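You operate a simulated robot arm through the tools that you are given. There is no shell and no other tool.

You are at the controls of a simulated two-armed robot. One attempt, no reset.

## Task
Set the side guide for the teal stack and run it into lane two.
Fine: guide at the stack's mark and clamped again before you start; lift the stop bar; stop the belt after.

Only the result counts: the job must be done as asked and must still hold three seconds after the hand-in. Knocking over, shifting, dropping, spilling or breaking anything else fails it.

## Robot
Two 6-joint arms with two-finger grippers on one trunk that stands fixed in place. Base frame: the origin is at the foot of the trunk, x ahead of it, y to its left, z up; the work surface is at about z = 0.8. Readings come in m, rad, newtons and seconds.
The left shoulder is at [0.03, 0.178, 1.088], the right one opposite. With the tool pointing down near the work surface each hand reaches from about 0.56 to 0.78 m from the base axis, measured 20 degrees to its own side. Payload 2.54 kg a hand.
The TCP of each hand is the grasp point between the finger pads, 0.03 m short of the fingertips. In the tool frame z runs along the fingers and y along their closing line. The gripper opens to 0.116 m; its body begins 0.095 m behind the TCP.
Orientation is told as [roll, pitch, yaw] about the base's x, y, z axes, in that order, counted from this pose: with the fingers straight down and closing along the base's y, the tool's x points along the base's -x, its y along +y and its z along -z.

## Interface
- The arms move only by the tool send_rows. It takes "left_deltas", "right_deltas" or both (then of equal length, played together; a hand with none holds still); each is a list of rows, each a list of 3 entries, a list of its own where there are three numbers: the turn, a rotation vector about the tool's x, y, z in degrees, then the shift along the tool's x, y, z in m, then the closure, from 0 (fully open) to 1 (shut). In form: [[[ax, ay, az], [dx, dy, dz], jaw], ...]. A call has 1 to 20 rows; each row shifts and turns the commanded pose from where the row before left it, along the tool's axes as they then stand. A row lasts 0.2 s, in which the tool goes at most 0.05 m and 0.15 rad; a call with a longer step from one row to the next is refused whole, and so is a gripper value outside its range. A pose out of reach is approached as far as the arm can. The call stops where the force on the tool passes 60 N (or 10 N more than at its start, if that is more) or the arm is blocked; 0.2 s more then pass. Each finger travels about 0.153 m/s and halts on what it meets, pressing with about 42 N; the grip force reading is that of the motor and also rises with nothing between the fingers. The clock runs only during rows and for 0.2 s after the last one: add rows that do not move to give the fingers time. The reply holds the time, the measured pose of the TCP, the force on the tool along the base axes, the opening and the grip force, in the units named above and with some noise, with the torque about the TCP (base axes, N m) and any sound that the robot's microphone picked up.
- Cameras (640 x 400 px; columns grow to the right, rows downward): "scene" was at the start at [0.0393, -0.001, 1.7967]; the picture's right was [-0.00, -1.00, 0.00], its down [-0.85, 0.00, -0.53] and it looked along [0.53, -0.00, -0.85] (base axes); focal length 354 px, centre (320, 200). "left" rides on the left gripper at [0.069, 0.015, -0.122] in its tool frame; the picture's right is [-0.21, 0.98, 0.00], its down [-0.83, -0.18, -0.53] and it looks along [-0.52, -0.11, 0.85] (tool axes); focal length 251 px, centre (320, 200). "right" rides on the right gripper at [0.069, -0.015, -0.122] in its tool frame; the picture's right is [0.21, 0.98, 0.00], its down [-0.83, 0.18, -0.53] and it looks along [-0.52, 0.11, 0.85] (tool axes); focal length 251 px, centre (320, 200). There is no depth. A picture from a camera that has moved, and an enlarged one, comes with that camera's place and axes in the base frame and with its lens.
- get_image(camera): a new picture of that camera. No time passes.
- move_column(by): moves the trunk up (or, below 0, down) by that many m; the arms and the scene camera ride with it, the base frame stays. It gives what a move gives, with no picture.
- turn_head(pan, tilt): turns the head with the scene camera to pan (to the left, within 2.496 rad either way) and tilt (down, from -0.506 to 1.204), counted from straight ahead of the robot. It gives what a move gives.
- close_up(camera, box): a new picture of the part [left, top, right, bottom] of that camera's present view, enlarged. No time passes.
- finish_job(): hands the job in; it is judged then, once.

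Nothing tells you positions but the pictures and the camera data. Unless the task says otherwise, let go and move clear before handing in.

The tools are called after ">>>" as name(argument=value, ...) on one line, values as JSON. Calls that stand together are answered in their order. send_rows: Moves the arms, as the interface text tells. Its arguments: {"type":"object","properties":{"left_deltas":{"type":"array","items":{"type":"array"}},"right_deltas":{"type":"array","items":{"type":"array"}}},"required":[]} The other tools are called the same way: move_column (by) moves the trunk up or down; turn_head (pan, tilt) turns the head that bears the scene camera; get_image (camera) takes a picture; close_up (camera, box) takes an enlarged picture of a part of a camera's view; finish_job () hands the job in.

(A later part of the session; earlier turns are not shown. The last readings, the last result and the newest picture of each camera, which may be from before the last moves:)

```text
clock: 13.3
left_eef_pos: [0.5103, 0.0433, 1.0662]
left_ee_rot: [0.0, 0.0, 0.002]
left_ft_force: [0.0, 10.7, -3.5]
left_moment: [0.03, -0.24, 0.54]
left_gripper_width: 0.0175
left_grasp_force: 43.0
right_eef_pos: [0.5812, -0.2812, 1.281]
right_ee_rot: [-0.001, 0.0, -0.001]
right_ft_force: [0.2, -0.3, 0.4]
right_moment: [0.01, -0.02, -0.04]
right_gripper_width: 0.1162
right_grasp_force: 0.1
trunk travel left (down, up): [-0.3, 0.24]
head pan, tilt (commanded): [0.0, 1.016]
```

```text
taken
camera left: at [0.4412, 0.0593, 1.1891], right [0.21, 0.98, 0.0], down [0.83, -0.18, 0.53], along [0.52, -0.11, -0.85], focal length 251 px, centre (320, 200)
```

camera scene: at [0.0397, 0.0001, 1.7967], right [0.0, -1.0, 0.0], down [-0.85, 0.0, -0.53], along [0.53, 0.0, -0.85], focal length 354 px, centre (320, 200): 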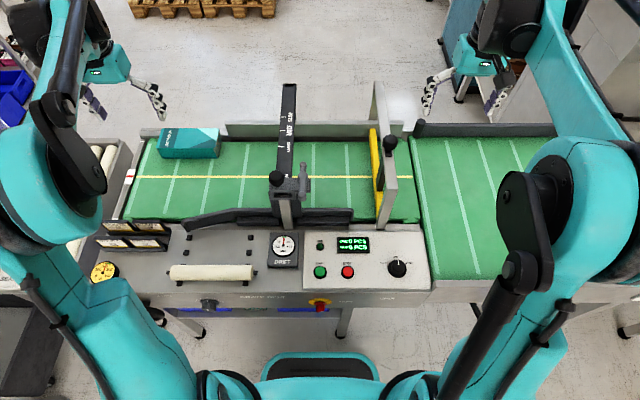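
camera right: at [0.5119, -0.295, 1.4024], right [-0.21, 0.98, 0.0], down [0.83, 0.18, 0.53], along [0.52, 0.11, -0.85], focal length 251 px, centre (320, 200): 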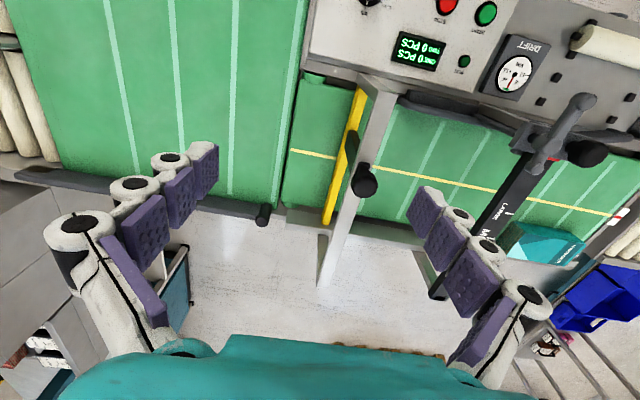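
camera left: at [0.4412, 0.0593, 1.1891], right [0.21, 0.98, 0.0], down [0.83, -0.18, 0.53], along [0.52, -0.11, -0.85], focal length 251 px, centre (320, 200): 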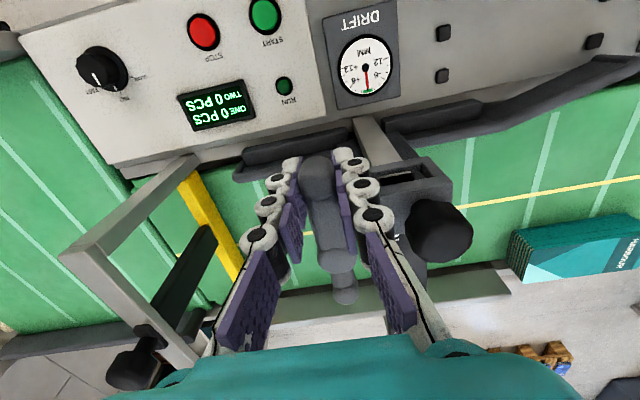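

The handle is gripped (0.0175 m wide, 43 N). I'll turn it counter-clockwise as seen from above, about 24° around the hub, and read the forces.

>>> send_rows(left_deltas=[[[0, 0, -4], [0, 0, 0], 1.0], [[0, 0, 0], [0, -0.0073, 0], 1.0], [[0, 0, -8], [0, 0, 0], 1.0], [[0, 0, 0], [0, -0.0073, 0], 1.0], [[0, 0, -8], [0, 0, 0], 1.0], [[0, 0, 0], [0, -0.0073, 0], 1.0], [[0, 0, -4], [0, 0, 0], 1.0]])

>>> get_image(camera="left")

>>> close_up(camera="right", box=[440, 40, 640, 200])

```text
clock: 14.9
left_eef_pos: [0.5164, 0.0223, 1.0665]
left_ee_rot: [0.0, 0.0, 0.42]
left_ft_force: [-6.2, 11.0, -14.9]
left_moment: [-0.01, 0.49, 0.81]
left_gripper_width: 0.0177
left_grasp_force: 43.0
right_eef_pos: [0.5829, -0.2817, 1.2798]
right_ee_rot: [-0.003, 0.001, 0.0]
right_ft_force: [0.3, 0.9, -0.2]
right_moment: [0.01, 0.02, 0.03]
right_gripper_width: 0.1159
right_grasp_force: 0.0
trunk travel left (down, up): [-0.3, 0.24]
head pan, tilt (commanded): [0.0, 1.016]
```

```text
taken
camera left: at [0.4458, 0.0085, 1.1897], right [-0.2, 0.98, 0.0], down [0.83, 0.17, 0.53], along [0.52, 0.11, -0.85], focal length 251 px, centre (320, 200)
```

left: 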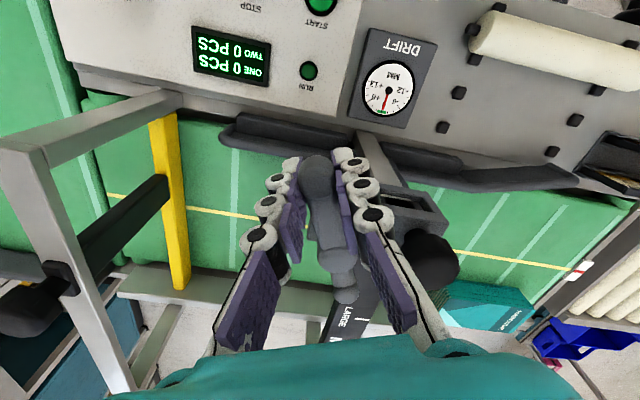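

```text
2.50 times, centred on (540, 120) of right
camera zoom: at [0.5121, -0.2945, 1.4024], right [-0.21, 0.98, 0.0], down [0.83, 0.18, 0.53], along [0.52, 0.11, -0.85], focal length 629 px, centre (-230, 400)
```

zoom: 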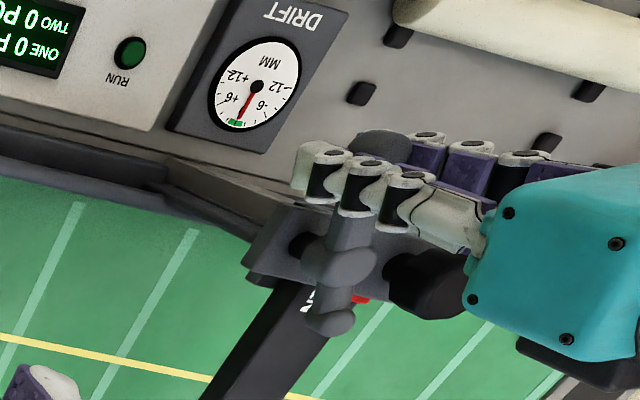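

The handle turned 24° with low force. I'll keep going in the same arc.

>>> send_rows(left_deltas=[[[0, 0, -4], [0, 0, 0], 1.0], [[0, 0, 0], [0, -0.0073, 0], 1.0], [[0, 0, -8], [0, 0, 0], 1.0], [[0, 0, 0], [0, -0.0073, 0], 1.0], [[0, 0, -8], [0, 0, 0], 1.0], [[0, 0, 0], [0, -0.0073, 0], 1.0], [[0, 0, -8], [0, 0, 0], 1.0], [[0, 0, 0], [0, -0.0073, 0], 1.0], [[0, 0, -4], [0, 0, 0], 1.0]])

>>> close_up(camera="right", box=[440, 40, 640, 200])

```text
clock: 16.9
left_eef_pos: [0.5358, -0.0004, 1.067]
left_ee_rot: [0.001, 0.0, 0.977]
left_ft_force: [3.2, 10.3, -6.2]
left_moment: [0.22, 0.02, 0.09]
left_gripper_width: 0.0177
left_grasp_force: 42.6
right_eef_pos: [0.5832, -0.2814, 1.2806]
right_ee_rot: [0.0, 0.001, 0.0]
right_ft_force: [1.1, -0.8, 0.0]
right_moment: [0.0, 0.0, 0.02]
right_gripper_width: 0.1163
right_grasp_force: 0.0
trunk travel left (down, up): [-0.3, 0.24]
head pan, tilt (commanded): [0.0, 1.016]
```

```text
2.50 times, centred on (540, 120) of right
camera zoom: at [0.513, -0.2945, 1.4022], right [-0.21, 0.98, 0.0], down [0.83, 0.18, 0.53], along [0.52, 0.11, -0.85], focal length 629 px, centre (-230, 400)
```

zoom: 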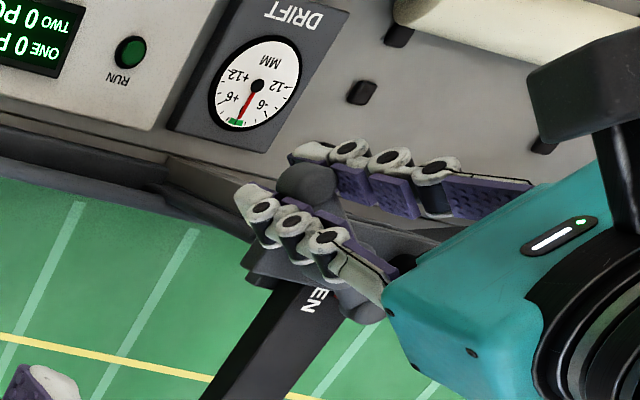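

The handle is at 56° and turning easily. I'll take it on to about 90°.

>>> send_rows(left_deltas=[[[0, 0, -4], [0, 0, 0], 1.0], [[0, 0, 0], [0, -0.0073, 0], 1.0], [[0, 0, -8], [0, 0, 0], 1.0], [[0, 0, 0], [0, -0.0073, 0], 1.0], [[0, 0, -8], [0, 0, 0], 1.0], [[0, 0, 0], [0, -0.0073, 0], 1.0], [[0, 0, -8], [0, 0, 0], 1.0], [[0, 0, 0], [0, -0.0073, 0], 1.0], [[0, 0, -4], [0, 0, 0], 1.0]])

>>> close_up(camera="right", box=[440, 40, 640, 200])

>>> get_image(camera="left")

```text
clock: 18.9
left_eef_pos: [0.5628, -0.01, 1.0671]
left_ee_rot: [0.001, 0.0, 1.535]
left_ft_force: [3.6, 7.4, -2.5]
left_moment: [-0.09, 0.22, -0.23]
left_gripper_width: 0.0175
left_grasp_force: 43.3
right_eef_pos: [0.5828, -0.2827, 1.2814]
right_ee_rot: [-0.001, 0.001, -0.001]
right_ft_force: [-0.2, -0.6, 0.2]
right_moment: [0.02, 0.03, -0.01]
right_gripper_width: 0.1162
right_grasp_force: 0.1
trunk travel left (down, up): [-0.3, 0.24]
head pan, tilt (commanded): [0.0, 1.016]
```

```text
2.50 times, centred on (540, 120) of right
camera zoom: at [0.5128, -0.2949, 1.4021], right [-0.21, 0.98, 0.0], down [0.83, 0.18, 0.53], along [0.52, 0.11, -0.85], focal length 629 px, centre (-230, 400)
```

zoom: 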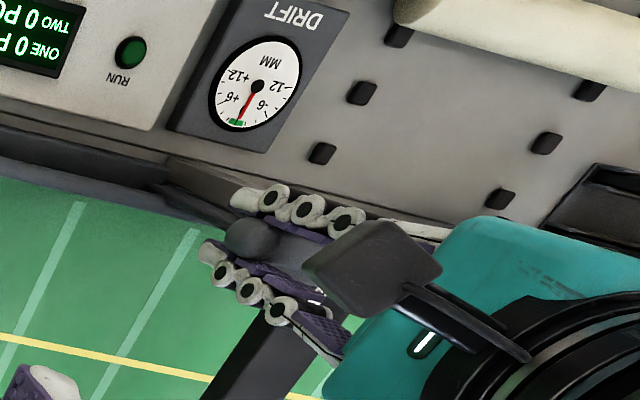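

```text
taken
camera left: at [0.5442, -0.0767, 1.1899], right [-0.97, 0.25, 0.0], down [0.21, 0.82, 0.53], along [0.13, 0.52, -0.85], focal length 251 px, centre (320, 200)
```

left: 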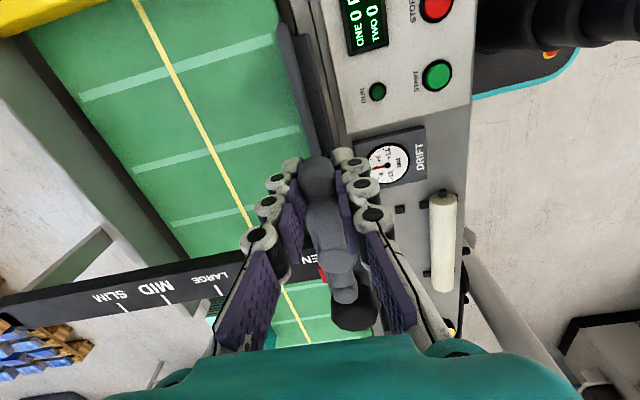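

The handle is at 88° and should be loose. Still holding it, I'll try drawing the carriage +x by 0.03 m to see whether it slides.

>>> send_rows(left_deltas=[[[0, 0, 0], [0, -0.005, 0], 1.0], [[0, 0, 0], [0, -0.01, 0], 1.0], [[0, 0, 0], [0, -0.015, 0], 1.0], [[0, 0, 0], [0, 0, 0], 1.0]])

>>> get_image(camera="left")

>>> get_image(camera="scene")

```text
clock: 19.9
left_eef_pos: [0.5924, -0.0079, 1.0663]
left_ee_rot: [0.0, 0.0, 1.535]
left_ft_force: [4.0, 13.0, -6.9]
left_moment: [0.07, -0.03, -0.12]
left_gripper_width: 0.0179
left_grasp_force: 42.9
right_eef_pos: [0.5812, -0.2802, 1.2804]
right_ee_rot: [-0.001, 0.0, 0.001]
right_ft_force: [0.3, 0.5, -0.2]
right_moment: [0.0, -0.02, 0.0]
right_gripper_width: 0.1159
right_grasp_force: 0.1
trunk travel left (down, up): [-0.3, 0.24]
head pan, tilt (commanded): [0.0, 1.016]
```

```text
taken
camera left: at [0.5751, -0.0768, 1.1899], right [-0.97, 0.25, 0.0], down [0.21, 0.82, 0.53], along [0.13, 0.52, -0.85], focal length 251 px, centre (320, 200)
```

left: 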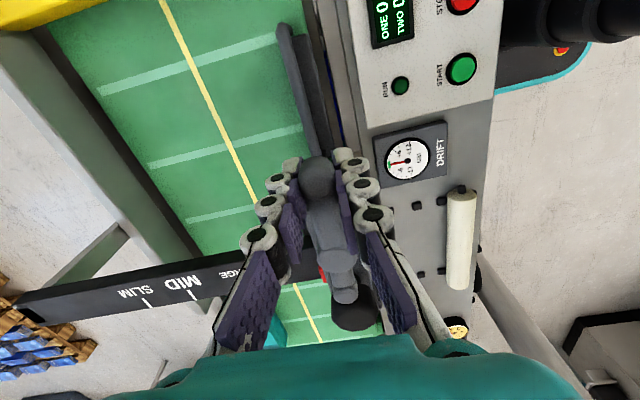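

```text
taken
camera scene: at [0.0408, 0.0015, 1.7967], right [0.0, -1.0, 0.0], down [-0.85, 0.0, -0.53], along [0.53, 0.0, -0.85], focal length 354 px, centre (320, 200)
```

scene: 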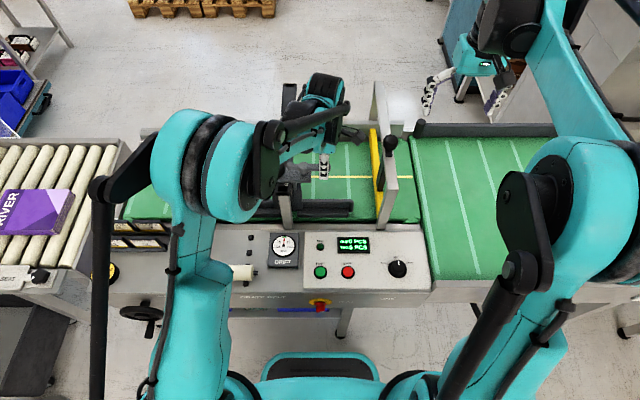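

The carriage slides freely with the handle. I'll keep drawing it toward SLIM in stages, watching the red pointer against the scale.

>>> send_rows(left_deltas=[[[0, 0, 0], [-0.003, -0.015, 0], 1.0], [[0, 0, 0], [0, -0.02, 0], 1.0], [[0, 0, 0], [0, -0.02, 0], 1.0], [[0, 0, 0], [0, -0.02, 0], 1.0], [[0, 0, 0], [0, -0.02, 0], 1.0], [[0, 0, 0], [0, -0.01, 0], 1.0], [[0, 0, 0], [0, 0, 0], 1.0]])

>>> get_image(camera="left")

>>> get_image(camera="scene")

```text
clock: 21.5
left_eef_pos: [0.6973, -0.0083, 1.0666]
left_ee_rot: [-0.001, 0.002, 1.536]
left_ft_force: [1.1, 12.3, 5.0]
left_moment: [-0.12, 0.05, 0.03]
left_gripper_width: 0.0177
left_grasp_force: 43.1
right_eef_pos: [0.5812, -0.2811, 1.2817]
right_ee_rot: [-0.003, 0.001, 0.0]
right_ft_force: [0.2, 0.6, -0.1]
right_moment: [0.01, 0.0, -0.03]
right_gripper_width: 0.1159
right_grasp_force: 0.1
trunk travel left (down, up): [-0.3, 0.24]
head pan, tilt (commanded): [0.0, 1.016]
```

```text
taken
camera left: at [0.6781, -0.0768, 1.1899], right [-0.97, 0.25, 0.0], down [0.21, 0.82, 0.53], along [0.13, 0.52, -0.85], focal length 251 px, centre (320, 200)
```

left: 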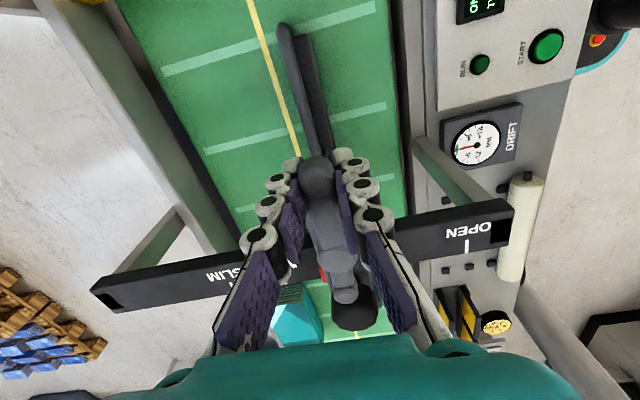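

```text
taken
camera scene: at [0.0389, 0.0016, 1.7968], right [0.0, -1.0, 0.0], down [-0.85, 0.0, -0.53], along [0.53, 0.0, -0.85], focal length 354 px, centre (320, 200)
```

scene: 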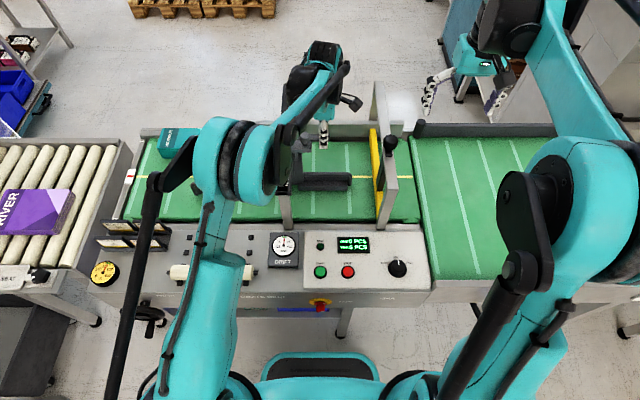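

The carriage has moved 0.135 m and the pointer is now near 0.723, between LARGE and MID. I'll move on by small steps and check that the arm still follows.

>>> send_rows(left_deltas=[[[0, 0, 0], [-0.003, -0.01, 0], 1.0], [[0, 0, 0], [0, -0.015, 0], 1.0], [[0, 0, 0], [0, -0.015, 0], 1.0], [[0, 0, 0], [0, 0, 0], 1.0]])

>>> get_image(camera="left")

```text
clock: 22.5
left_eef_pos: [0.7394, -0.0081, 1.0669]
left_ee_rot: [-0.003, -0.001, 1.538]
left_ft_force: [3.6, 8.1, 5.1]
left_moment: [0.14, -0.11, -0.13]
left_gripper_width: 0.0177
left_grasp_force: 43.5
right_eef_pos: [0.5811, -0.2816, 1.2809]
right_ee_rot: [-0.004, 0.001, 0.0]
right_ft_force: [-0.1, 0.1, -0.8]
right_moment: [0.01, 0.0, 0.02]
right_gripper_width: 0.116
right_grasp_force: 0.0
trunk travel left (down, up): [-0.3, 0.24]
head pan, tilt (commanded): [0.0, 1.016]
```

```text
taken
camera left: at [0.7192, -0.0768, 1.1899], right [-0.97, 0.25, 0.0], down [0.21, 0.82, 0.53], along [0.13, 0.52, -0.85], focal length 251 px, centre (320, 200)
```

left: 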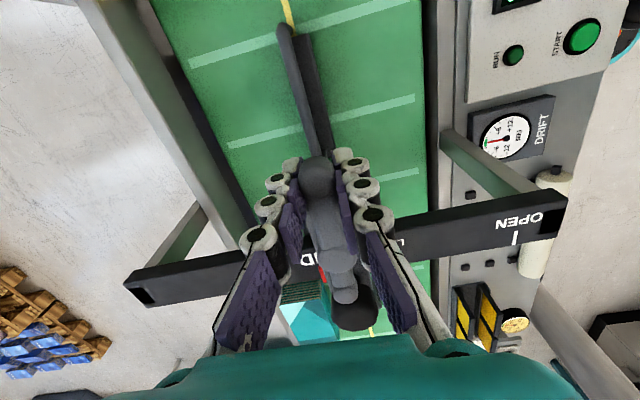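

>>> close_up(camera="left", box=[270, 230, 370, 320])

>>> close_up(camera="right", box=[380, 80, 580, 300])

>>> close_up(camera="scene", box=[230, 70, 390, 230])

```text
4.44 times, centred on (320, 275) of left
camera zoom: at [0.7192, -0.0768, 1.1899], right [-0.97, 0.25, 0.0], down [0.21, 0.82, 0.53], along [0.13, 0.52, -0.85], focal length 1118 px, centre (320, -133)
```

zoom: 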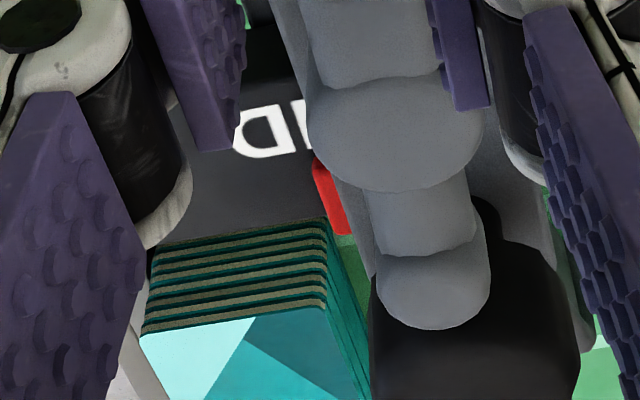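

```text
1.82 times, centred on (480, 190) of right
camera zoom: at [0.5119, -0.2947, 1.4026], right [-0.21, 0.98, 0.0], down [0.83, 0.18, 0.53], along [0.52, 0.11, -0.85], focal length 457 px, centre (29, 218)
```

zoom: 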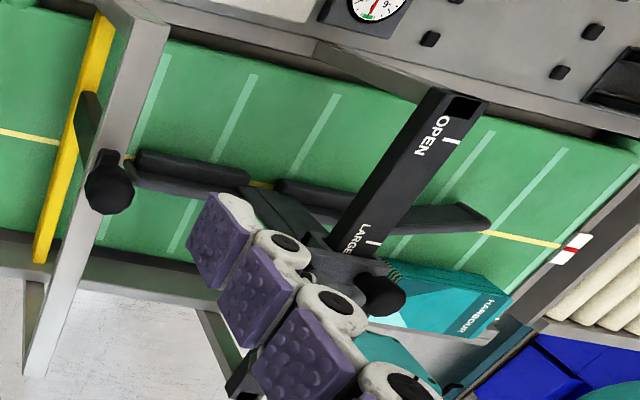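

```text
2.50 times, centred on (310, 150) of scene
camera zoom: at [0.0393, 0.0008, 1.7968], right [0.0, -1.0, 0.0], down [-0.85, 0.0, -0.53], along [0.53, 0.0, -0.85], focal length 886 px, centre (345, 325)
```

zoom: 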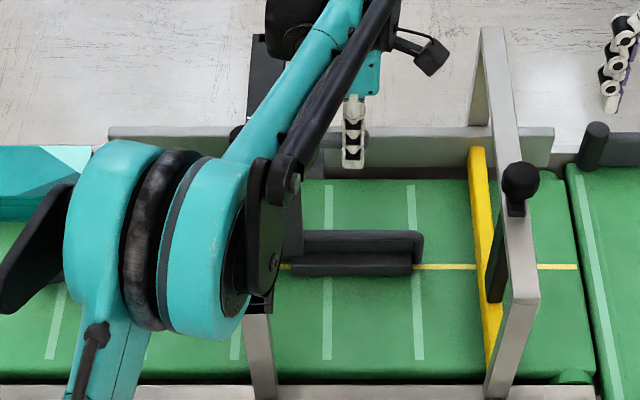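

The pointer is right at MID with the TCP at x=0.739, which agrees with my scale estimate. SLIM is about 0.055 further, so I'll go 0.042 and look again.

>>> send_rows(left_deltas=[[[0, 0, 0], [0, -0.01, 0], 1.0], [[0, 0, 0], [0, -0.012, 0], 1.0], [[0, 0, 0], [0, -0.012, 0], 1.0], [[0, 0, 0], [0, -0.008, 0], 1.0], [[0, 0, 0], [0, 0, 0], 1.0]])

>>> get_image(camera="left")

>>> close_up(camera="left", box=[270, 230, 370, 320])

```text
clock: 23.7
left_eef_pos: [0.7799, -0.0098, 1.0672]
left_ee_rot: [0.001, 0.0, 1.536]
left_ft_force: [0.2, 16.2, -3.0]
left_moment: [0.24, -0.02, 0.03]
left_gripper_width: 0.0175
left_grasp_force: 43.1
right_eef_pos: [0.5817, -0.2784, 1.28]
right_ee_rot: [-0.002, -0.001, -0.001]
right_ft_force: [0.6, -0.5, -0.4]
right_moment: [0.0, -0.04, 0.01]
right_gripper_width: 0.116
right_grasp_force: 0.0
trunk travel left (down, up): [-0.3, 0.24]
head pan, tilt (commanded): [0.0, 1.016]
```

```text
taken
camera left: at [0.7608, -0.0769, 1.1899], right [-0.97, 0.25, 0.0], down [0.21, 0.82, 0.53], along [0.13, 0.52, -0.85], focal length 251 px, centre (320, 200)
```

left: 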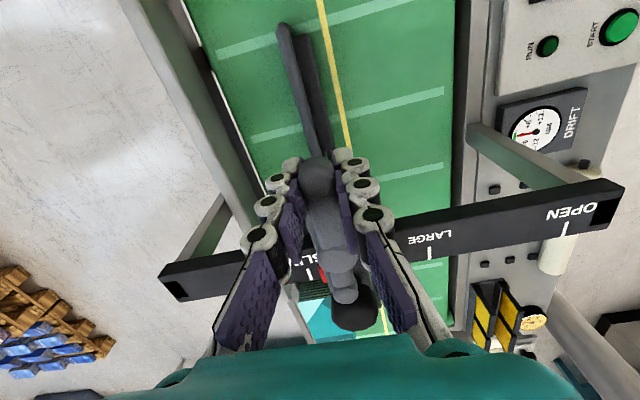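

```text
4.44 times, centred on (320, 275) of left
camera zoom: at [0.7608, -0.0769, 1.1899], right [-0.97, 0.25, 0.0], down [0.21, 0.82, 0.53], along [0.13, 0.52, -0.85], focal length 1118 px, centre (320, -133)
```

zoom: 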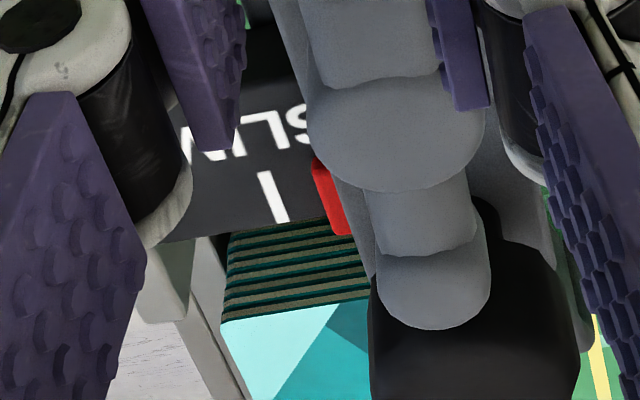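

The SLIM mark is visible just ahead of the red pointer, about 0.014 m away. I'll go 0.012 more and look again.

>>> send_rows(left_deltas=[[[0, 0, 0], [-0.003, -0.006, 0], 1.0], [[0, 0, 0], [0, -0.006, 0], 1.0], [[0, 0, 0], [0, 0, 0], 1.0], [[0, 0, 0], [0, 0, 0], 1.0]])

>>> close_up(camera="left", box=[270, 230, 370, 320])

```text
clock: 24.7
left_eef_pos: [0.7855, -0.0094, 1.0673]
left_ee_rot: [-0.001, 0.003, 1.533]
left_ft_force: [3.3, 5.0, 0.8]
left_moment: [0.04, -0.07, -0.15]
left_gripper_width: 0.0178
left_grasp_force: 43.1
left hand out of reach, approached as far as the arm can: row 2
right_eef_pos: [0.582, -0.282, 1.2813]
right_ee_rot: [0.0, -0.001, 0.0]
right_ft_force: [0.8, 0.1, 0.9]
right_moment: [-0.02, -0.01, -0.01]
right_gripper_width: 0.1158
right_grasp_force: 0.3
trunk travel left (down, up): [-0.3, 0.24]
head pan, tilt (commanded): [0.0, 1.016]
```

```text
4.44 times, centred on (320, 275) of left
camera zoom: at [0.7662, -0.0767, 1.19], right [-0.97, 0.25, 0.0], down [0.21, 0.82, 0.53], along [0.13, 0.52, -0.85], focal length 1118 px, centre (320, -133)
```

zoom: 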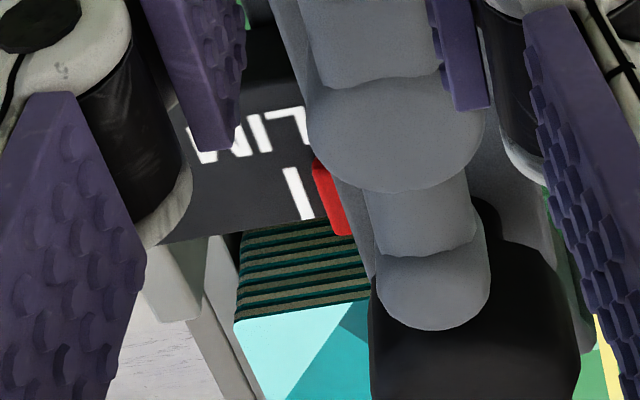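

The arm reached its limit at x=0.7855, with about 0.009 m still to go. I'll tilt the tool forward about the bar axis so the wrist comes back, then see where the carriage stands.

>>> send_rows(left_deltas=[[[5, 0, 0], [0, 0, 0], 1.0], [[5, 0, 0], [0, 0, 0], 1.0], [[5, 0, 0], [0, 0, 0], 1.0], [[0, 0, 0], [0, 0, 0], 1.0]])

>>> get_image(camera="left")

>>> close_up(camera="left", box=[270, 230, 370, 320])

```text
clock: 25.7
left_eef_pos: [0.7849, -0.0098, 1.0668]
left_ee_rot: [-0.262, -0.001, 1.535]
left_ft_force: [-2.8, 1.5, -7.9]
left_moment: [-0.27, 0.6, 0.28]
left_gripper_width: 0.0208
left_grasp_force: 44.7
right_eef_pos: [0.5824, -0.2812, 1.2802]
right_ee_rot: [-0.001, 0.001, 0.0]
right_ft_force: [-1.0, 0.7, -0.2]
right_moment: [0.0, -0.03, 0.02]
right_gripper_width: 0.1159
right_grasp_force: 0.1
trunk travel left (down, up): [-0.3, 0.24]
head pan, tilt (commanded): [0.0, 1.016]
```

```text
taken
camera left: at [0.7349, -0.0758, 1.1811], right [-0.94, 0.25, -0.25], down [0.07, 0.82, 0.56], along [0.35, 0.51, -0.79], focal length 251 px, centre (320, 200)
```

left: 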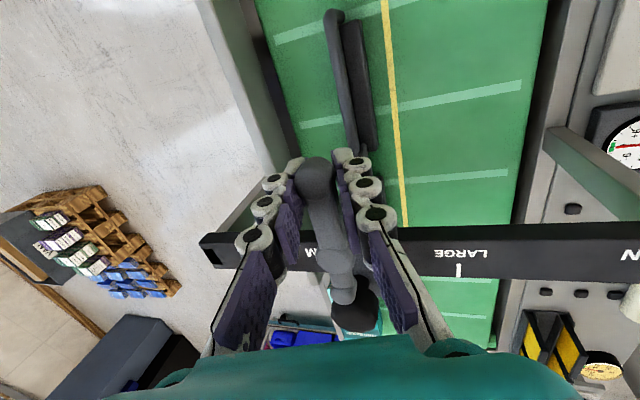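

```text
4.44 times, centred on (320, 275) of left
camera zoom: at [0.7349, -0.0758, 1.1811], right [-0.94, 0.25, -0.25], down [0.07, 0.82, 0.56], along [0.35, 0.51, -0.79], focal length 1118 px, centre (320, -133)
```

zoom: 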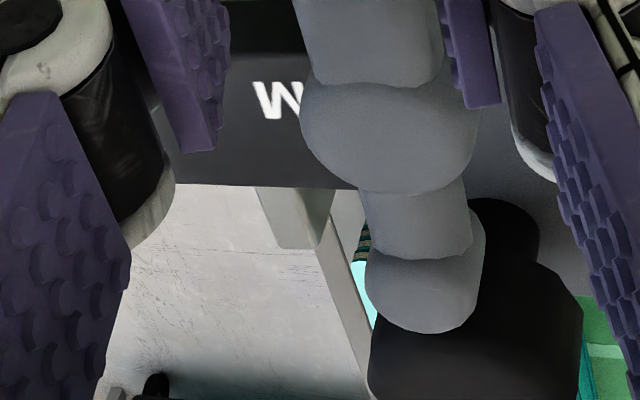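

After a 15° tilt the carriage has stayed where it was (TCP x=0.785). SLIM needs about 0.009 m more, so I'll shift that much in +x.

>>> send_rows(left_deltas=[[[0, 0, 0], [0, -0.0044, 0.0012], 1.0], [[0, 0, 0], [0, -0.0044, 0.0012], 1.0], [[0, 0, 0], [0, 0, 0], 1.0], [[0, 0, 0], [0, 0, 0], 1.0]])

>>> get_image(camera="left")

>>> close_up(camera="right", box=[380, 80, 580, 300])

>>> close_up(camera="scene", box=[230, 70, 390, 230])

```text
clock: 26.7
left_eef_pos: [0.7943, -0.0099, 1.0659]
left_ee_rot: [-0.263, 0.0, 1.536]
left_ft_force: [-1.8, -1.1, -3.1]
left_moment: [-0.24, 0.03, 0.21]
left_gripper_width: 0.0199
left_grasp_force: 43.9
right_eef_pos: [0.582, -0.2827, 1.2815]
right_ee_rot: [0.001, 0.001, 0.0]
right_ft_force: [0.8, 0.6, -0.5]
right_moment: [-0.02, 0.01, -0.01]
right_gripper_width: 0.1157
right_grasp_force: 0.1
trunk travel left (down, up): [-0.3, 0.24]
head pan, tilt (commanded): [0.0, 1.016]
```

```text
taken
camera left: at [0.7444, -0.0759, 1.1816], right [-0.94, 0.25, -0.25], down [0.07, 0.82, 0.56], along [0.35, 0.51, -0.79], focal length 251 px, centre (320, 200)
```

left: 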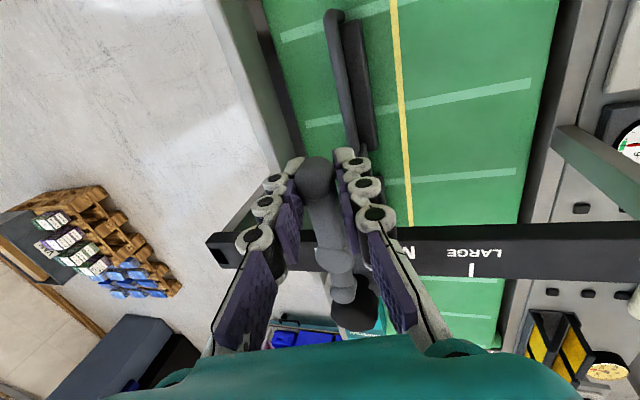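

```text
1.82 times, centred on (480, 190) of right
camera zoom: at [0.512, -0.2961, 1.4021], right [-0.21, 0.98, 0.0], down [0.83, 0.18, 0.53], along [0.52, 0.11, -0.85], focal length 457 px, centre (29, 218)
```

zoom: 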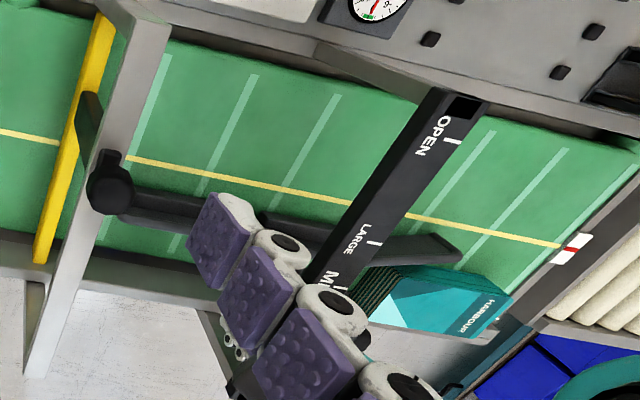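

```text
2.50 times, centred on (310, 150) of scene
camera zoom: at [0.0396, -0.0009, 1.7967], right [0.0, -1.0, 0.0], down [-0.85, 0.0, -0.53], along [0.53, 0.0, -0.85], focal length 886 px, centre (345, 325)
```

zoom: 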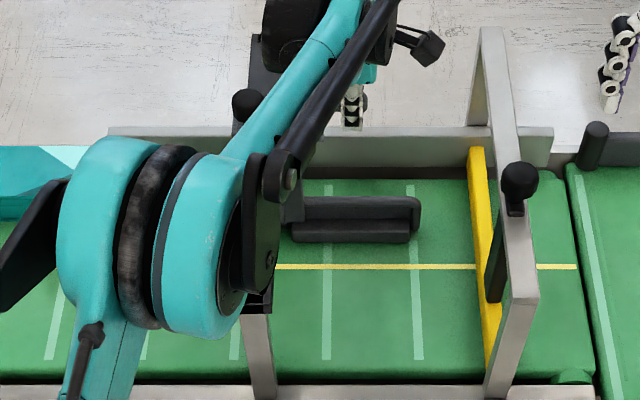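

The carriage should now be at SLIM. I'll start turning the handle back clockwise around the hub, keeping the tilt for now, and watch for any drift.

>>> send_rows(left_deltas=[[[0, 1.035, 3.864], [0, 0, 0], 1.0], [[0, 0, 0], [0, 0.0072, -0.00193], 1.0], [[0, 2.07, 7.73], [0, 0, 0], 1.0], [[0, 0, 0], [0, 0.0072, -0.00193], 1.0], [[0, 2.07, 7.73], [0, 0, 0], 1.0], [[0, 0, 0], [0, 0.0072, -0.00193], 1.0], [[0, 1.035, 3.864], [0, 0, 0], 1.0]])

>>> get_image(camera="left")

```text
clock: 28.3
left_eef_pos: [0.7716, -0.0033, 1.0669]
left_ee_rot: [-0.262, 0.0, 1.117]
left_ft_force: [-2.9, 1.8, 2.1]
left_moment: [-0.03, 0.35, 0.13]
left_gripper_width: 0.02
left_grasp_force: 44.1
right_eef_pos: [0.5822, -0.2817, 1.2814]
right_ee_rot: [-0.001, 0.0, 0.0]
right_ft_force: [-0.1, 0.3, 0.0]
right_moment: [-0.01, 0.04, 0.02]
right_gripper_width: 0.1159
right_grasp_force: 0.0
trunk travel left (down, up): [-0.3, 0.24]
head pan, tilt (commanded): [0.0, 1.016]
```

```text
taken
camera left: at [0.699, -0.0444, 1.1816], right [-0.75, 0.61, -0.25], down [0.4, 0.73, 0.56], along [0.52, 0.32, -0.79], focal length 251 px, centre (320, 200)
```

left: 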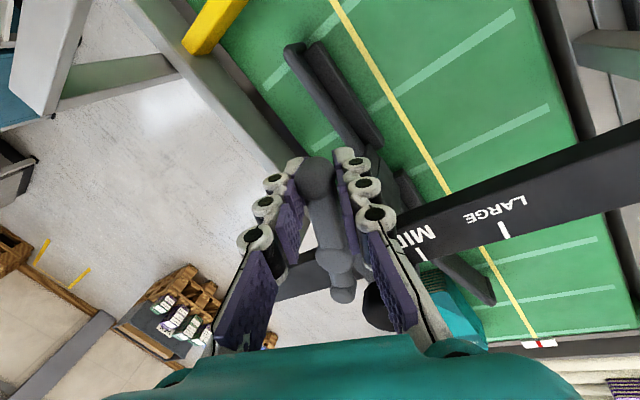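

The hub is still at x≈0.795. I'll take the tilt out now and then carry on turning clockwise.

>>> send_rows(left_deltas=[[[-5, 0, 0], [0, 0, 0], 1.0], [[-5, 0, 0], [0, 0, 0], 1.0], [[-5, 0, 0], [0, 0, 0], 1.0], [[0, 0, 4], [0, 0, 0], 1.0], [[0, 0, 0], [0, 0.00745, 0], 1.0], [[0, 0, 8], [0, 0, 0], 1.0], [[0, 0, 0], [0, 0.00745, 0], 1.0], [[0, 0, 8], [0, 0, 0], 1.0], [[0, 0, 0], [0, 0.00745, 0], 1.0], [[0, 0, 8], [0, 0, 0], 1.0], [[0, 0, 0], [0, 0.00745, 0], 1.0], [[0, 0, 4], [0, 0, 0], 1.0]])

>>> get_image(camera="left")

```text
clock: 30.9
left_eef_pos: [0.7493, 0.0147, 1.0682]
left_ee_rot: [-0.001, -0.001, 0.554]
left_ft_force: [-4.2, -3.6, 21.0]
left_moment: [0.04, -0.27, -0.1]
left_gripper_width: 0.0178
left_grasp_force: 42.8
right_eef_pos: [0.58, -0.2815, 1.2811]
right_ee_rot: [0.0, -0.002, -0.001]
right_ft_force: [0.4, -0.1, -0.5]
right_moment: [0.01, 0.01, -0.01]
right_gripper_width: 0.1159
right_grasp_force: 0.1
trunk travel left (down, up): [-0.3, 0.24]
head pan, tilt (commanded): [0.0, 1.016]
```

```text
taken
camera left: at [0.6802, -0.0074, 1.1907], right [-0.33, 0.94, 0.0], down [0.8, 0.28, 0.54], along [0.5, 0.18, -0.84], focal length 251 px, centre (320, 200)
```

left: 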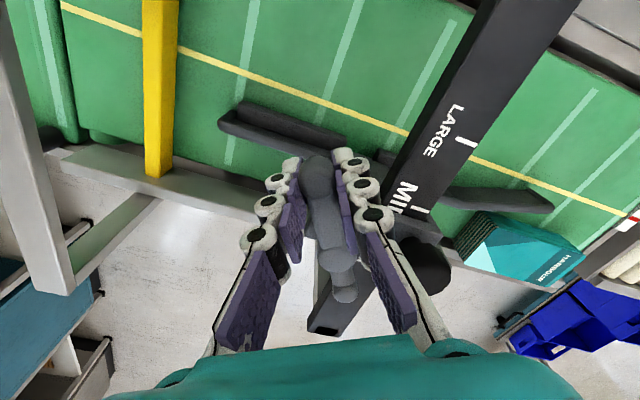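

The handle is at 32° and the hub is holding at x≈0.795. I'll relieve the small vertical load and finish the turn to 0°.

>>> send_rows(left_deltas=[[[0, 0, 4], [0, 0, -0.0015], 1.0], [[0, 0, 0], [0, 0.00745, 0], 1.0], [[0, 0, 8], [0, 0, 0], 1.0], [[0, 0, 0], [0, 0.00745, 0], 1.0], [[0, 0, 8], [0, 0, 0], 1.0], [[0, 0, 0], [0, 0.00745, 0], 1.0], [[0, 0, 8], [0, 0, 0], 1.0], [[0, 0, 0], [0, 0.00745, 0], 1.0], [[0, 0, 4], [0, 0, 0], 1.0]])

>>> get_image(camera="left")

>>> get_image(camera="right")

```text
clock: 32.9
left_eef_pos: [0.7415, 0.0448, 1.0685]
left_ee_rot: [-0.001, -0.001, -0.002]
left_ft_force: [-14.7, -10.2, -12.1]
left_moment: [-0.23, 0.42, 0.06]
left_gripper_width: 0.0178
left_grasp_force: 43.1
right_eef_pos: [0.5798, -0.2831, 1.28]
right_ee_rot: [0.0, 0.001, 0.002]
right_ft_force: [-1.0, 0.2, 0.2]
right_moment: [0.0, -0.01, -0.02]
right_gripper_width: 0.1161
right_grasp_force: 0.0
trunk travel left (down, up): [-0.3, 0.24]
head pan, tilt (commanded): [0.0, 1.016]
```

```text
taken
camera left: at [0.6712, 0.0597, 1.1911], right [0.22, 0.98, 0.0], down [0.83, -0.18, 0.53], along [0.52, -0.12, -0.85], focal length 251 px, centre (320, 200)
```

left: 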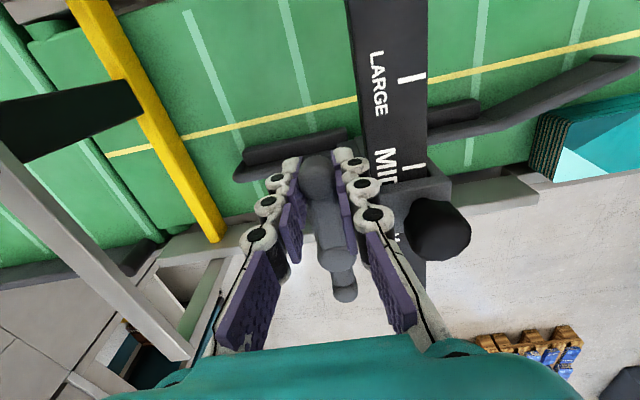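

```text
taken
camera right: at [0.5111, -0.2967, 1.4022], right [-0.21, 0.98, 0.0], down [0.83, 0.18, 0.53], along [0.52, 0.11, -0.85], focal length 251 px, centre (320, 200)
```

right: 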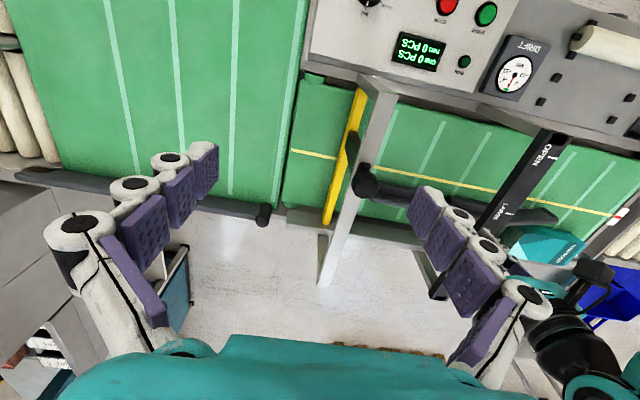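

The handle is back at 0° and resisting, and the TCP is at x=0.7415, right where expected for SLIM. I'll press it home a touch more, then release, back off upward and check the pointer.

>>> send_rows(left_deltas=[[[0, 0, 1.5], [0, 0.002, 0], 1.0], [[0, 0, 0], [0, 0.002, 0], 1.0], [[0, 0, 0], [0, 0, 0], 1.0]])

```text
clock: 33.7
left_eef_pos: [0.7423, 0.0443, 1.0679]
left_ee_rot: [-0.001, 0.001, -0.029]
left_ft_force: [-12.6, -24.3, -10.1]
left_moment: [-0.17, 0.41, 0.83]
left_gripper_width: 0.0175
left_grasp_force: 43.2
right_eef_pos: [0.5799, -0.2859, 1.2805]
right_ee_rot: [0.002, 0.001, -0.001]
right_ft_force: [0.1, 0.7, -0.1]
right_moment: [-0.01, -0.01, 0.0]
right_gripper_width: 0.1158
right_grasp_force: 0.2
trunk travel left (down, up): [-0.3, 0.24]
head pan, tilt (commanded): [0.0, 1.016]
```

The handle is against its stop and clamped. I'll ease off, open, lift, and move the left hand back and clear. Then the right camera goes over to read the pointer.

>>> send_rows(left_deltas=[[[0, 0, -1.5], [0, -0.004, 0], 1.0], [[0, 0, 0], [0, 0, 0], 0.45], [[0, 0, 0], [0, 0, 0], 0.45], [[0, 0, 0], [0, 0, -0.03], 0.45], [[0, 0, 0], [0, 0, -0.045], 0.45], [[0, 0, 0], [0, 0, -0.045], 0.45], [[0, 0, 0], [0, 0, -0.045], 0.45], [[0, 0, 0], [0.03, 0.035, -0.015], 0.45], [[0, 0, 0], [0.03, 0.035, -0.015], 0.45], [[0, 0, 0], [0.03, 0.035, -0.01], 0.45], [[0, 0, 0], [0.03, 0.035, 0], 0.45], [[0, 0, 0], [0.03, 0.035, 0], 0.45], [[0, 0, 0], [0.03, 0.035, 0], 0.45]])

>>> get_image(camera="scene")

>>> close_up(camera="scene", box=[230, 70, 390, 230])

```text
clock: 36.5
left_eef_pos: [0.5616, 0.2576, 1.2716]
left_ee_rot: [0.0, -0.002, 0.001]
left_ft_force: [0.0, 1.2, -0.6]
left_moment: [-0.01, -0.05, -0.03]
left_gripper_width: 0.0639
left_grasp_force: 0.1
right_eef_pos: [0.5788, -0.2801, 1.2813]
right_ee_rot: [-0.001, -0.002, -0.001]
right_ft_force: [0.5, -0.1, 0.6]
right_moment: [-0.01, -0.04, -0.03]
right_gripper_width: 0.1159
right_grasp_force: 0.1
trunk travel left (down, up): [-0.3, 0.24]
head pan, tilt (commanded): [0.0, 1.016]
```

```text
taken
camera scene: at [0.0372, 0.0007, 1.7968], right [0.0, -1.0, 0.0], down [-0.85, 0.0, -0.53], along [0.53, 0.0, -0.85], focal length 354 px, centre (320, 200)
```

scene: 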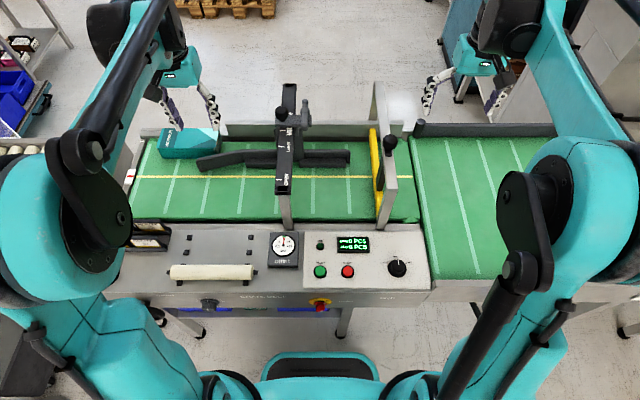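

```text
2.50 times, centred on (310, 150) of scene
camera zoom: at [0.0372, 0.0007, 1.7968], right [0.0, -1.0, 0.0], down [-0.85, 0.0, -0.53], along [0.53, 0.0, -0.85], focal length 886 px, centre (345, 325)
```

zoom: 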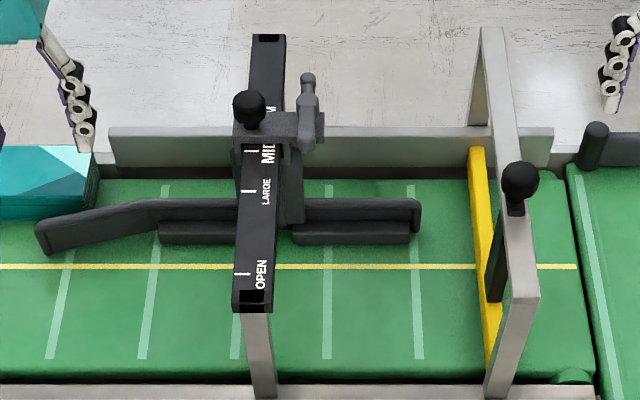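

The guide is now close to the stack's track. I'll move the right camera over to read the pointer against SLIM.

>>> send_rows(right_deltas=[[[0, 0, 0], [-0.025, 0.028, 0.0], 0], [[0, 0, 0], [-0.025, 0.028, 0.0], 0], [[0, 0, 0], [-0.025, 0.028, 0.01], 0], [[0, 0, 0], [-0.025, 0.028, 0.01], 0], [[0, 0, 0], [-0.025, 0.028, 0.01], 0], [[0, 0, 0], [-0.025, 0.028, 0.01], 0], [[0, 0, 0], [-0.02, 0.027, 0.01], 0]])

>>> get_image(camera="right")

```text
clock: 38.1
left_eef_pos: [0.5649, 0.2572, 1.2706]
left_ee_rot: [0.0, 0.002, 0.0]
left_ft_force: [0.7, 0.6, -0.3]
left_moment: [0.0, 0.02, 0.01]
left_gripper_width: 0.0639
left_grasp_force: 0.1
right_eef_pos: [0.752, -0.0865, 1.2295]
right_ee_rot: [0.0, 0.001, -0.003]
right_ft_force: [0.0, -0.2, 0.3]
right_moment: [0.02, 0.02, -0.02]
right_gripper_width: 0.1157
right_grasp_force: 0.1
trunk travel left (down, up): [-0.3, 0.24]
head pan, tilt (commanded): [0.0, 1.016]
```

```text
taken
camera right: at [0.6839, -0.1006, 1.3519], right [-0.21, 0.98, 0.0], down [0.83, 0.18, 0.53], along [0.52, 0.11, -0.85], focal length 251 px, centre (320, 200)
```

right: 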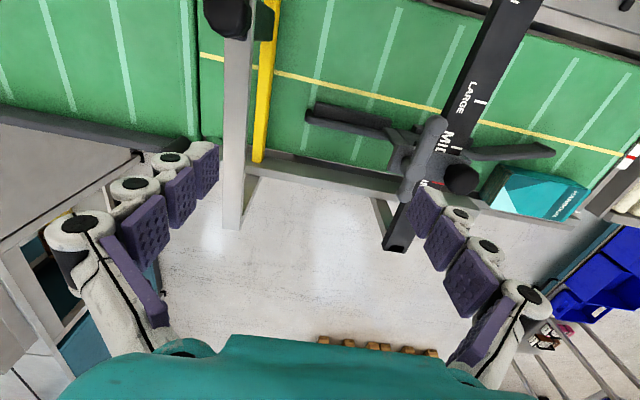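

The right hand's own finger hides the pointer, so I'll close the empty right gripper to clear the view.

>>> send_rows(right_deltas=[[[0, 0, 0], [0, 0, 0], 0.7], [[0, 0, 0], [0, 0, 0], 0.9], [[0, 0, 0], [0, 0, 0], 0.9]])

>>> get_image(camera="right")

>>> close_up(camera="right", box=[380, 140, 500, 240])

```text
clock: 38.9
left_eef_pos: [0.5619, 0.2548, 1.2708]
left_ee_rot: [0.001, -0.001, -0.001]
left_ft_force: [0.2, -0.6, -0.5]
left_moment: [0.0, -0.01, 0.02]
left_gripper_width: 0.0639
left_grasp_force: 0.1
right_eef_pos: [0.7519, -0.0863, 1.2314]
right_ee_rot: [0.0, 0.001, 0.001]
right_ft_force: [0.1, 0.3, 0.3]
right_moment: [-0.01, 0.01, 0.02]
right_gripper_width: 0.0115
right_grasp_force: 0.0
trunk travel left (down, up): [-0.3, 0.24]
head pan, tilt (commanded): [0.0, 1.016]
```

```text
taken
camera right: at [0.6824, -0.1015, 1.3528], right [-0.21, 0.98, 0.0], down [0.83, 0.18, 0.53], along [0.52, 0.11, -0.85], focal length 251 px, centre (320, 200)
```

right: 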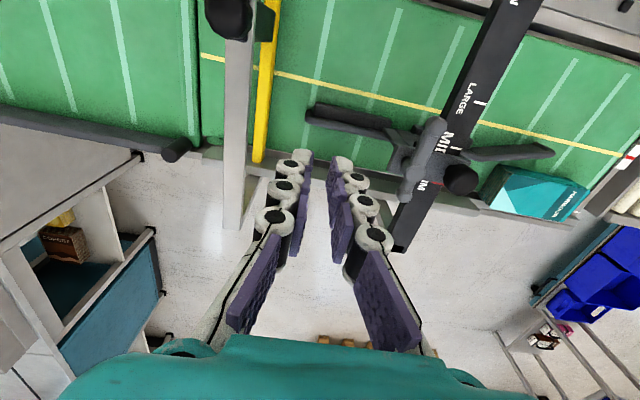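

```text
4.00 times, centred on (440, 190) of right
camera zoom: at [0.6824, -0.1015, 1.3528], right [-0.21, 0.98, 0.0], down [0.83, 0.18, 0.53], along [0.52, 0.11, -0.85], focal length 1006 px, centre (-160, 240)
```

zoom: 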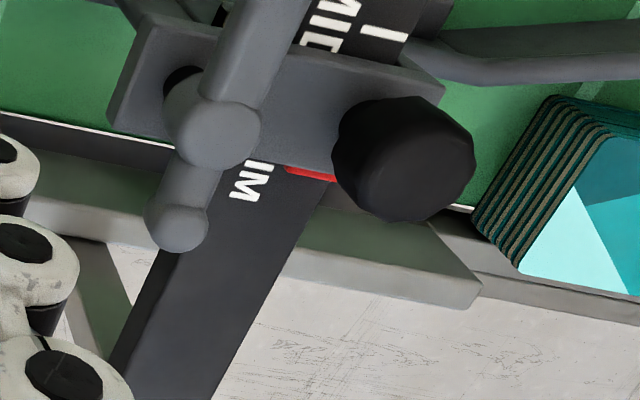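

The pointer is close to SLIM, but the far face of the carriage hides part of it from here. I'll pull the right hand back and view it from the other side with the left camera, turned to look across the beam.

>>> send_rows(left_deltas=[[[0, 0, 0], [-0.038, 0, 0.01], 0.45], [[0, 0, 0], [-0.038, 0, 0.01], 0.45], [[0, 0, 0], [-0.038, 0, 0.01], 0.45], [[0, 0, 0], [-0.038, 0, 0.01], 0.45], [[0, 0, 0], [-0.038, 0, 0.01], 0.45], [[0, 0, 8], [0, 0, 0], 0.9], [[0, 0, 8], [0, 0, 0], 0.9], [[0, 0, 8], [0, 0, 0], 0.9], [[0, 0, 8], [0, 0, 0], 0.9], [[0, 0, 8], [0, 0, 0], 0.9], [[0, 0, 8], [0, 0, 0], 0.9], [[0, 0, 8], [0, 0, 0], 0.9], [[0, 0, 8], [0, 0, 0], 0.9], [[0, 0, 8], [0, 0, 0], 0.9], [[0, 0, 8], [0, 0, 0], 0.9], [[0, 0, 8], [0, 0, 0], 0.9]], right_deltas=[[[0, 0, 0], [0.025, -0.0325, -0.008], 0.9], [[0, 0, 0], [0.025, -0.0325, -0.008], 0.9], [[0, 0, 0], [0.025, -0.0325, -0.008], 0.9], [[0, 0, 0], [0.025, -0.0325, -0.008], 0.9], [[0, 0, 0], [0.025, -0.0325, -0.008], 0.9], [[0, 0, 0], [0.025, -0.0325, -0.008], 0.9], [[0, 0, 0], [0, 0, 0], 0.9], [[0, 0, 0], [0, 0, 0], 0.9], [[0, 0, 0], [0, 0, 0], 0.9], [[0, 0, 0], [0, 0, 0], 0.9], [[0, 0, 0], [0, 0, 0], 0.9], [[0, 0, 0], [0, 0, 0], 0.9], [[0, 0, 0], [0, 0, 0], 0.9], [[0, 0, 0], [0, 0, 0], 0.9], [[0, 0, 0], [0, 0, 0], 0.9], [[0, 0, 0], [0, 0, 0], 0.9]])

>>> get_image(camera="left")

```text
clock: 42.3
left_eef_pos: [0.7526, 0.2544, 1.2236]
left_ee_rot: [0.0, -0.001, -1.541]
left_ft_force: [0.4, 0.3, 0.2]
left_moment: [0.01, 0.0, -0.02]
left_gripper_width: 0.0115
left_grasp_force: 0.0
right_eef_pos: [0.6022, -0.282, 1.2793]
right_ee_rot: [0.0, 0.0, 0.0]
right_ft_force: [0.0, -0.4, -0.1]
right_moment: [0.03, 0.0, -0.02]
right_gripper_width: 0.0115
right_grasp_force: 0.1
trunk travel left (down, up): [-0.3, 0.24]
head pan, tilt (commanded): [0.0, 1.016]
```

```text
taken
camera left: at [0.7639, 0.3249, 1.3463], right [0.98, -0.18, 0.0], down [-0.15, -0.83, 0.53], along [-0.1, -0.52, -0.85], focal length 251 px, centre (320, 200)
```

left: 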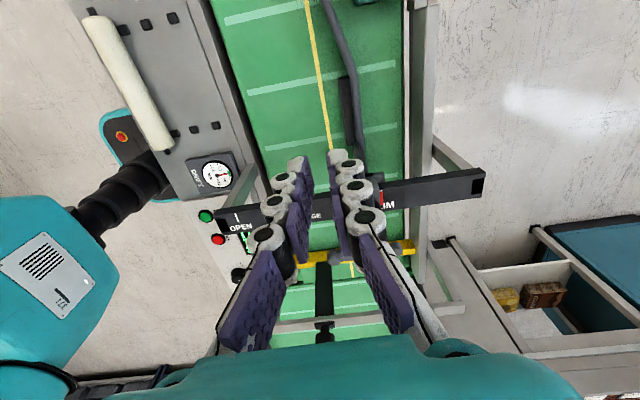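

>>> close_up(camera="left", box=[340, 160, 440, 230])

>>> close_up(camera="right", box=[420, 100, 560, 220])

```text
5.71 times, centred on (390, 195) of left
camera zoom: at [0.7639, 0.3249, 1.3463], right [0.98, -0.18, 0.0], down [-0.15, -0.83, 0.53], along [-0.1, -0.52, -0.85], focal length 1437 px, centre (-80, 229)
```

zoom: 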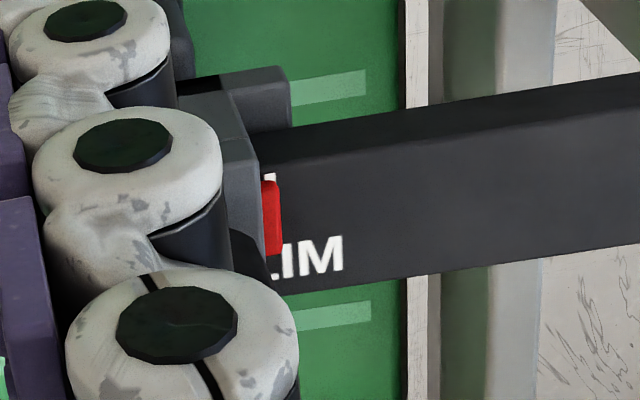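

```text
3.33 times, centred on (490, 160) of right
camera zoom: at [0.5325, -0.2965, 1.4006], right [-0.21, 0.98, 0.0], down [0.83, 0.18, 0.53], along [0.52, 0.11, -0.85], focal length 838 px, centre (-247, 333)
```

zoom: 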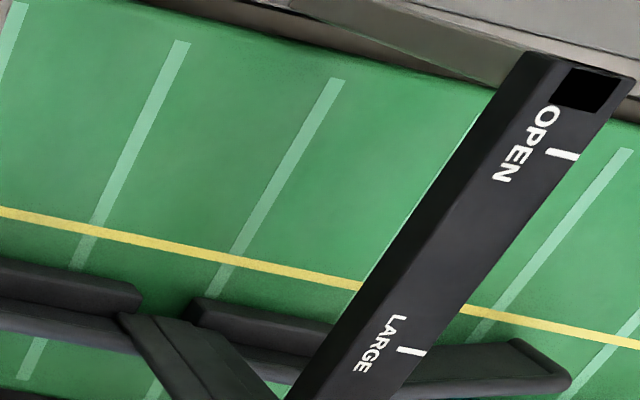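

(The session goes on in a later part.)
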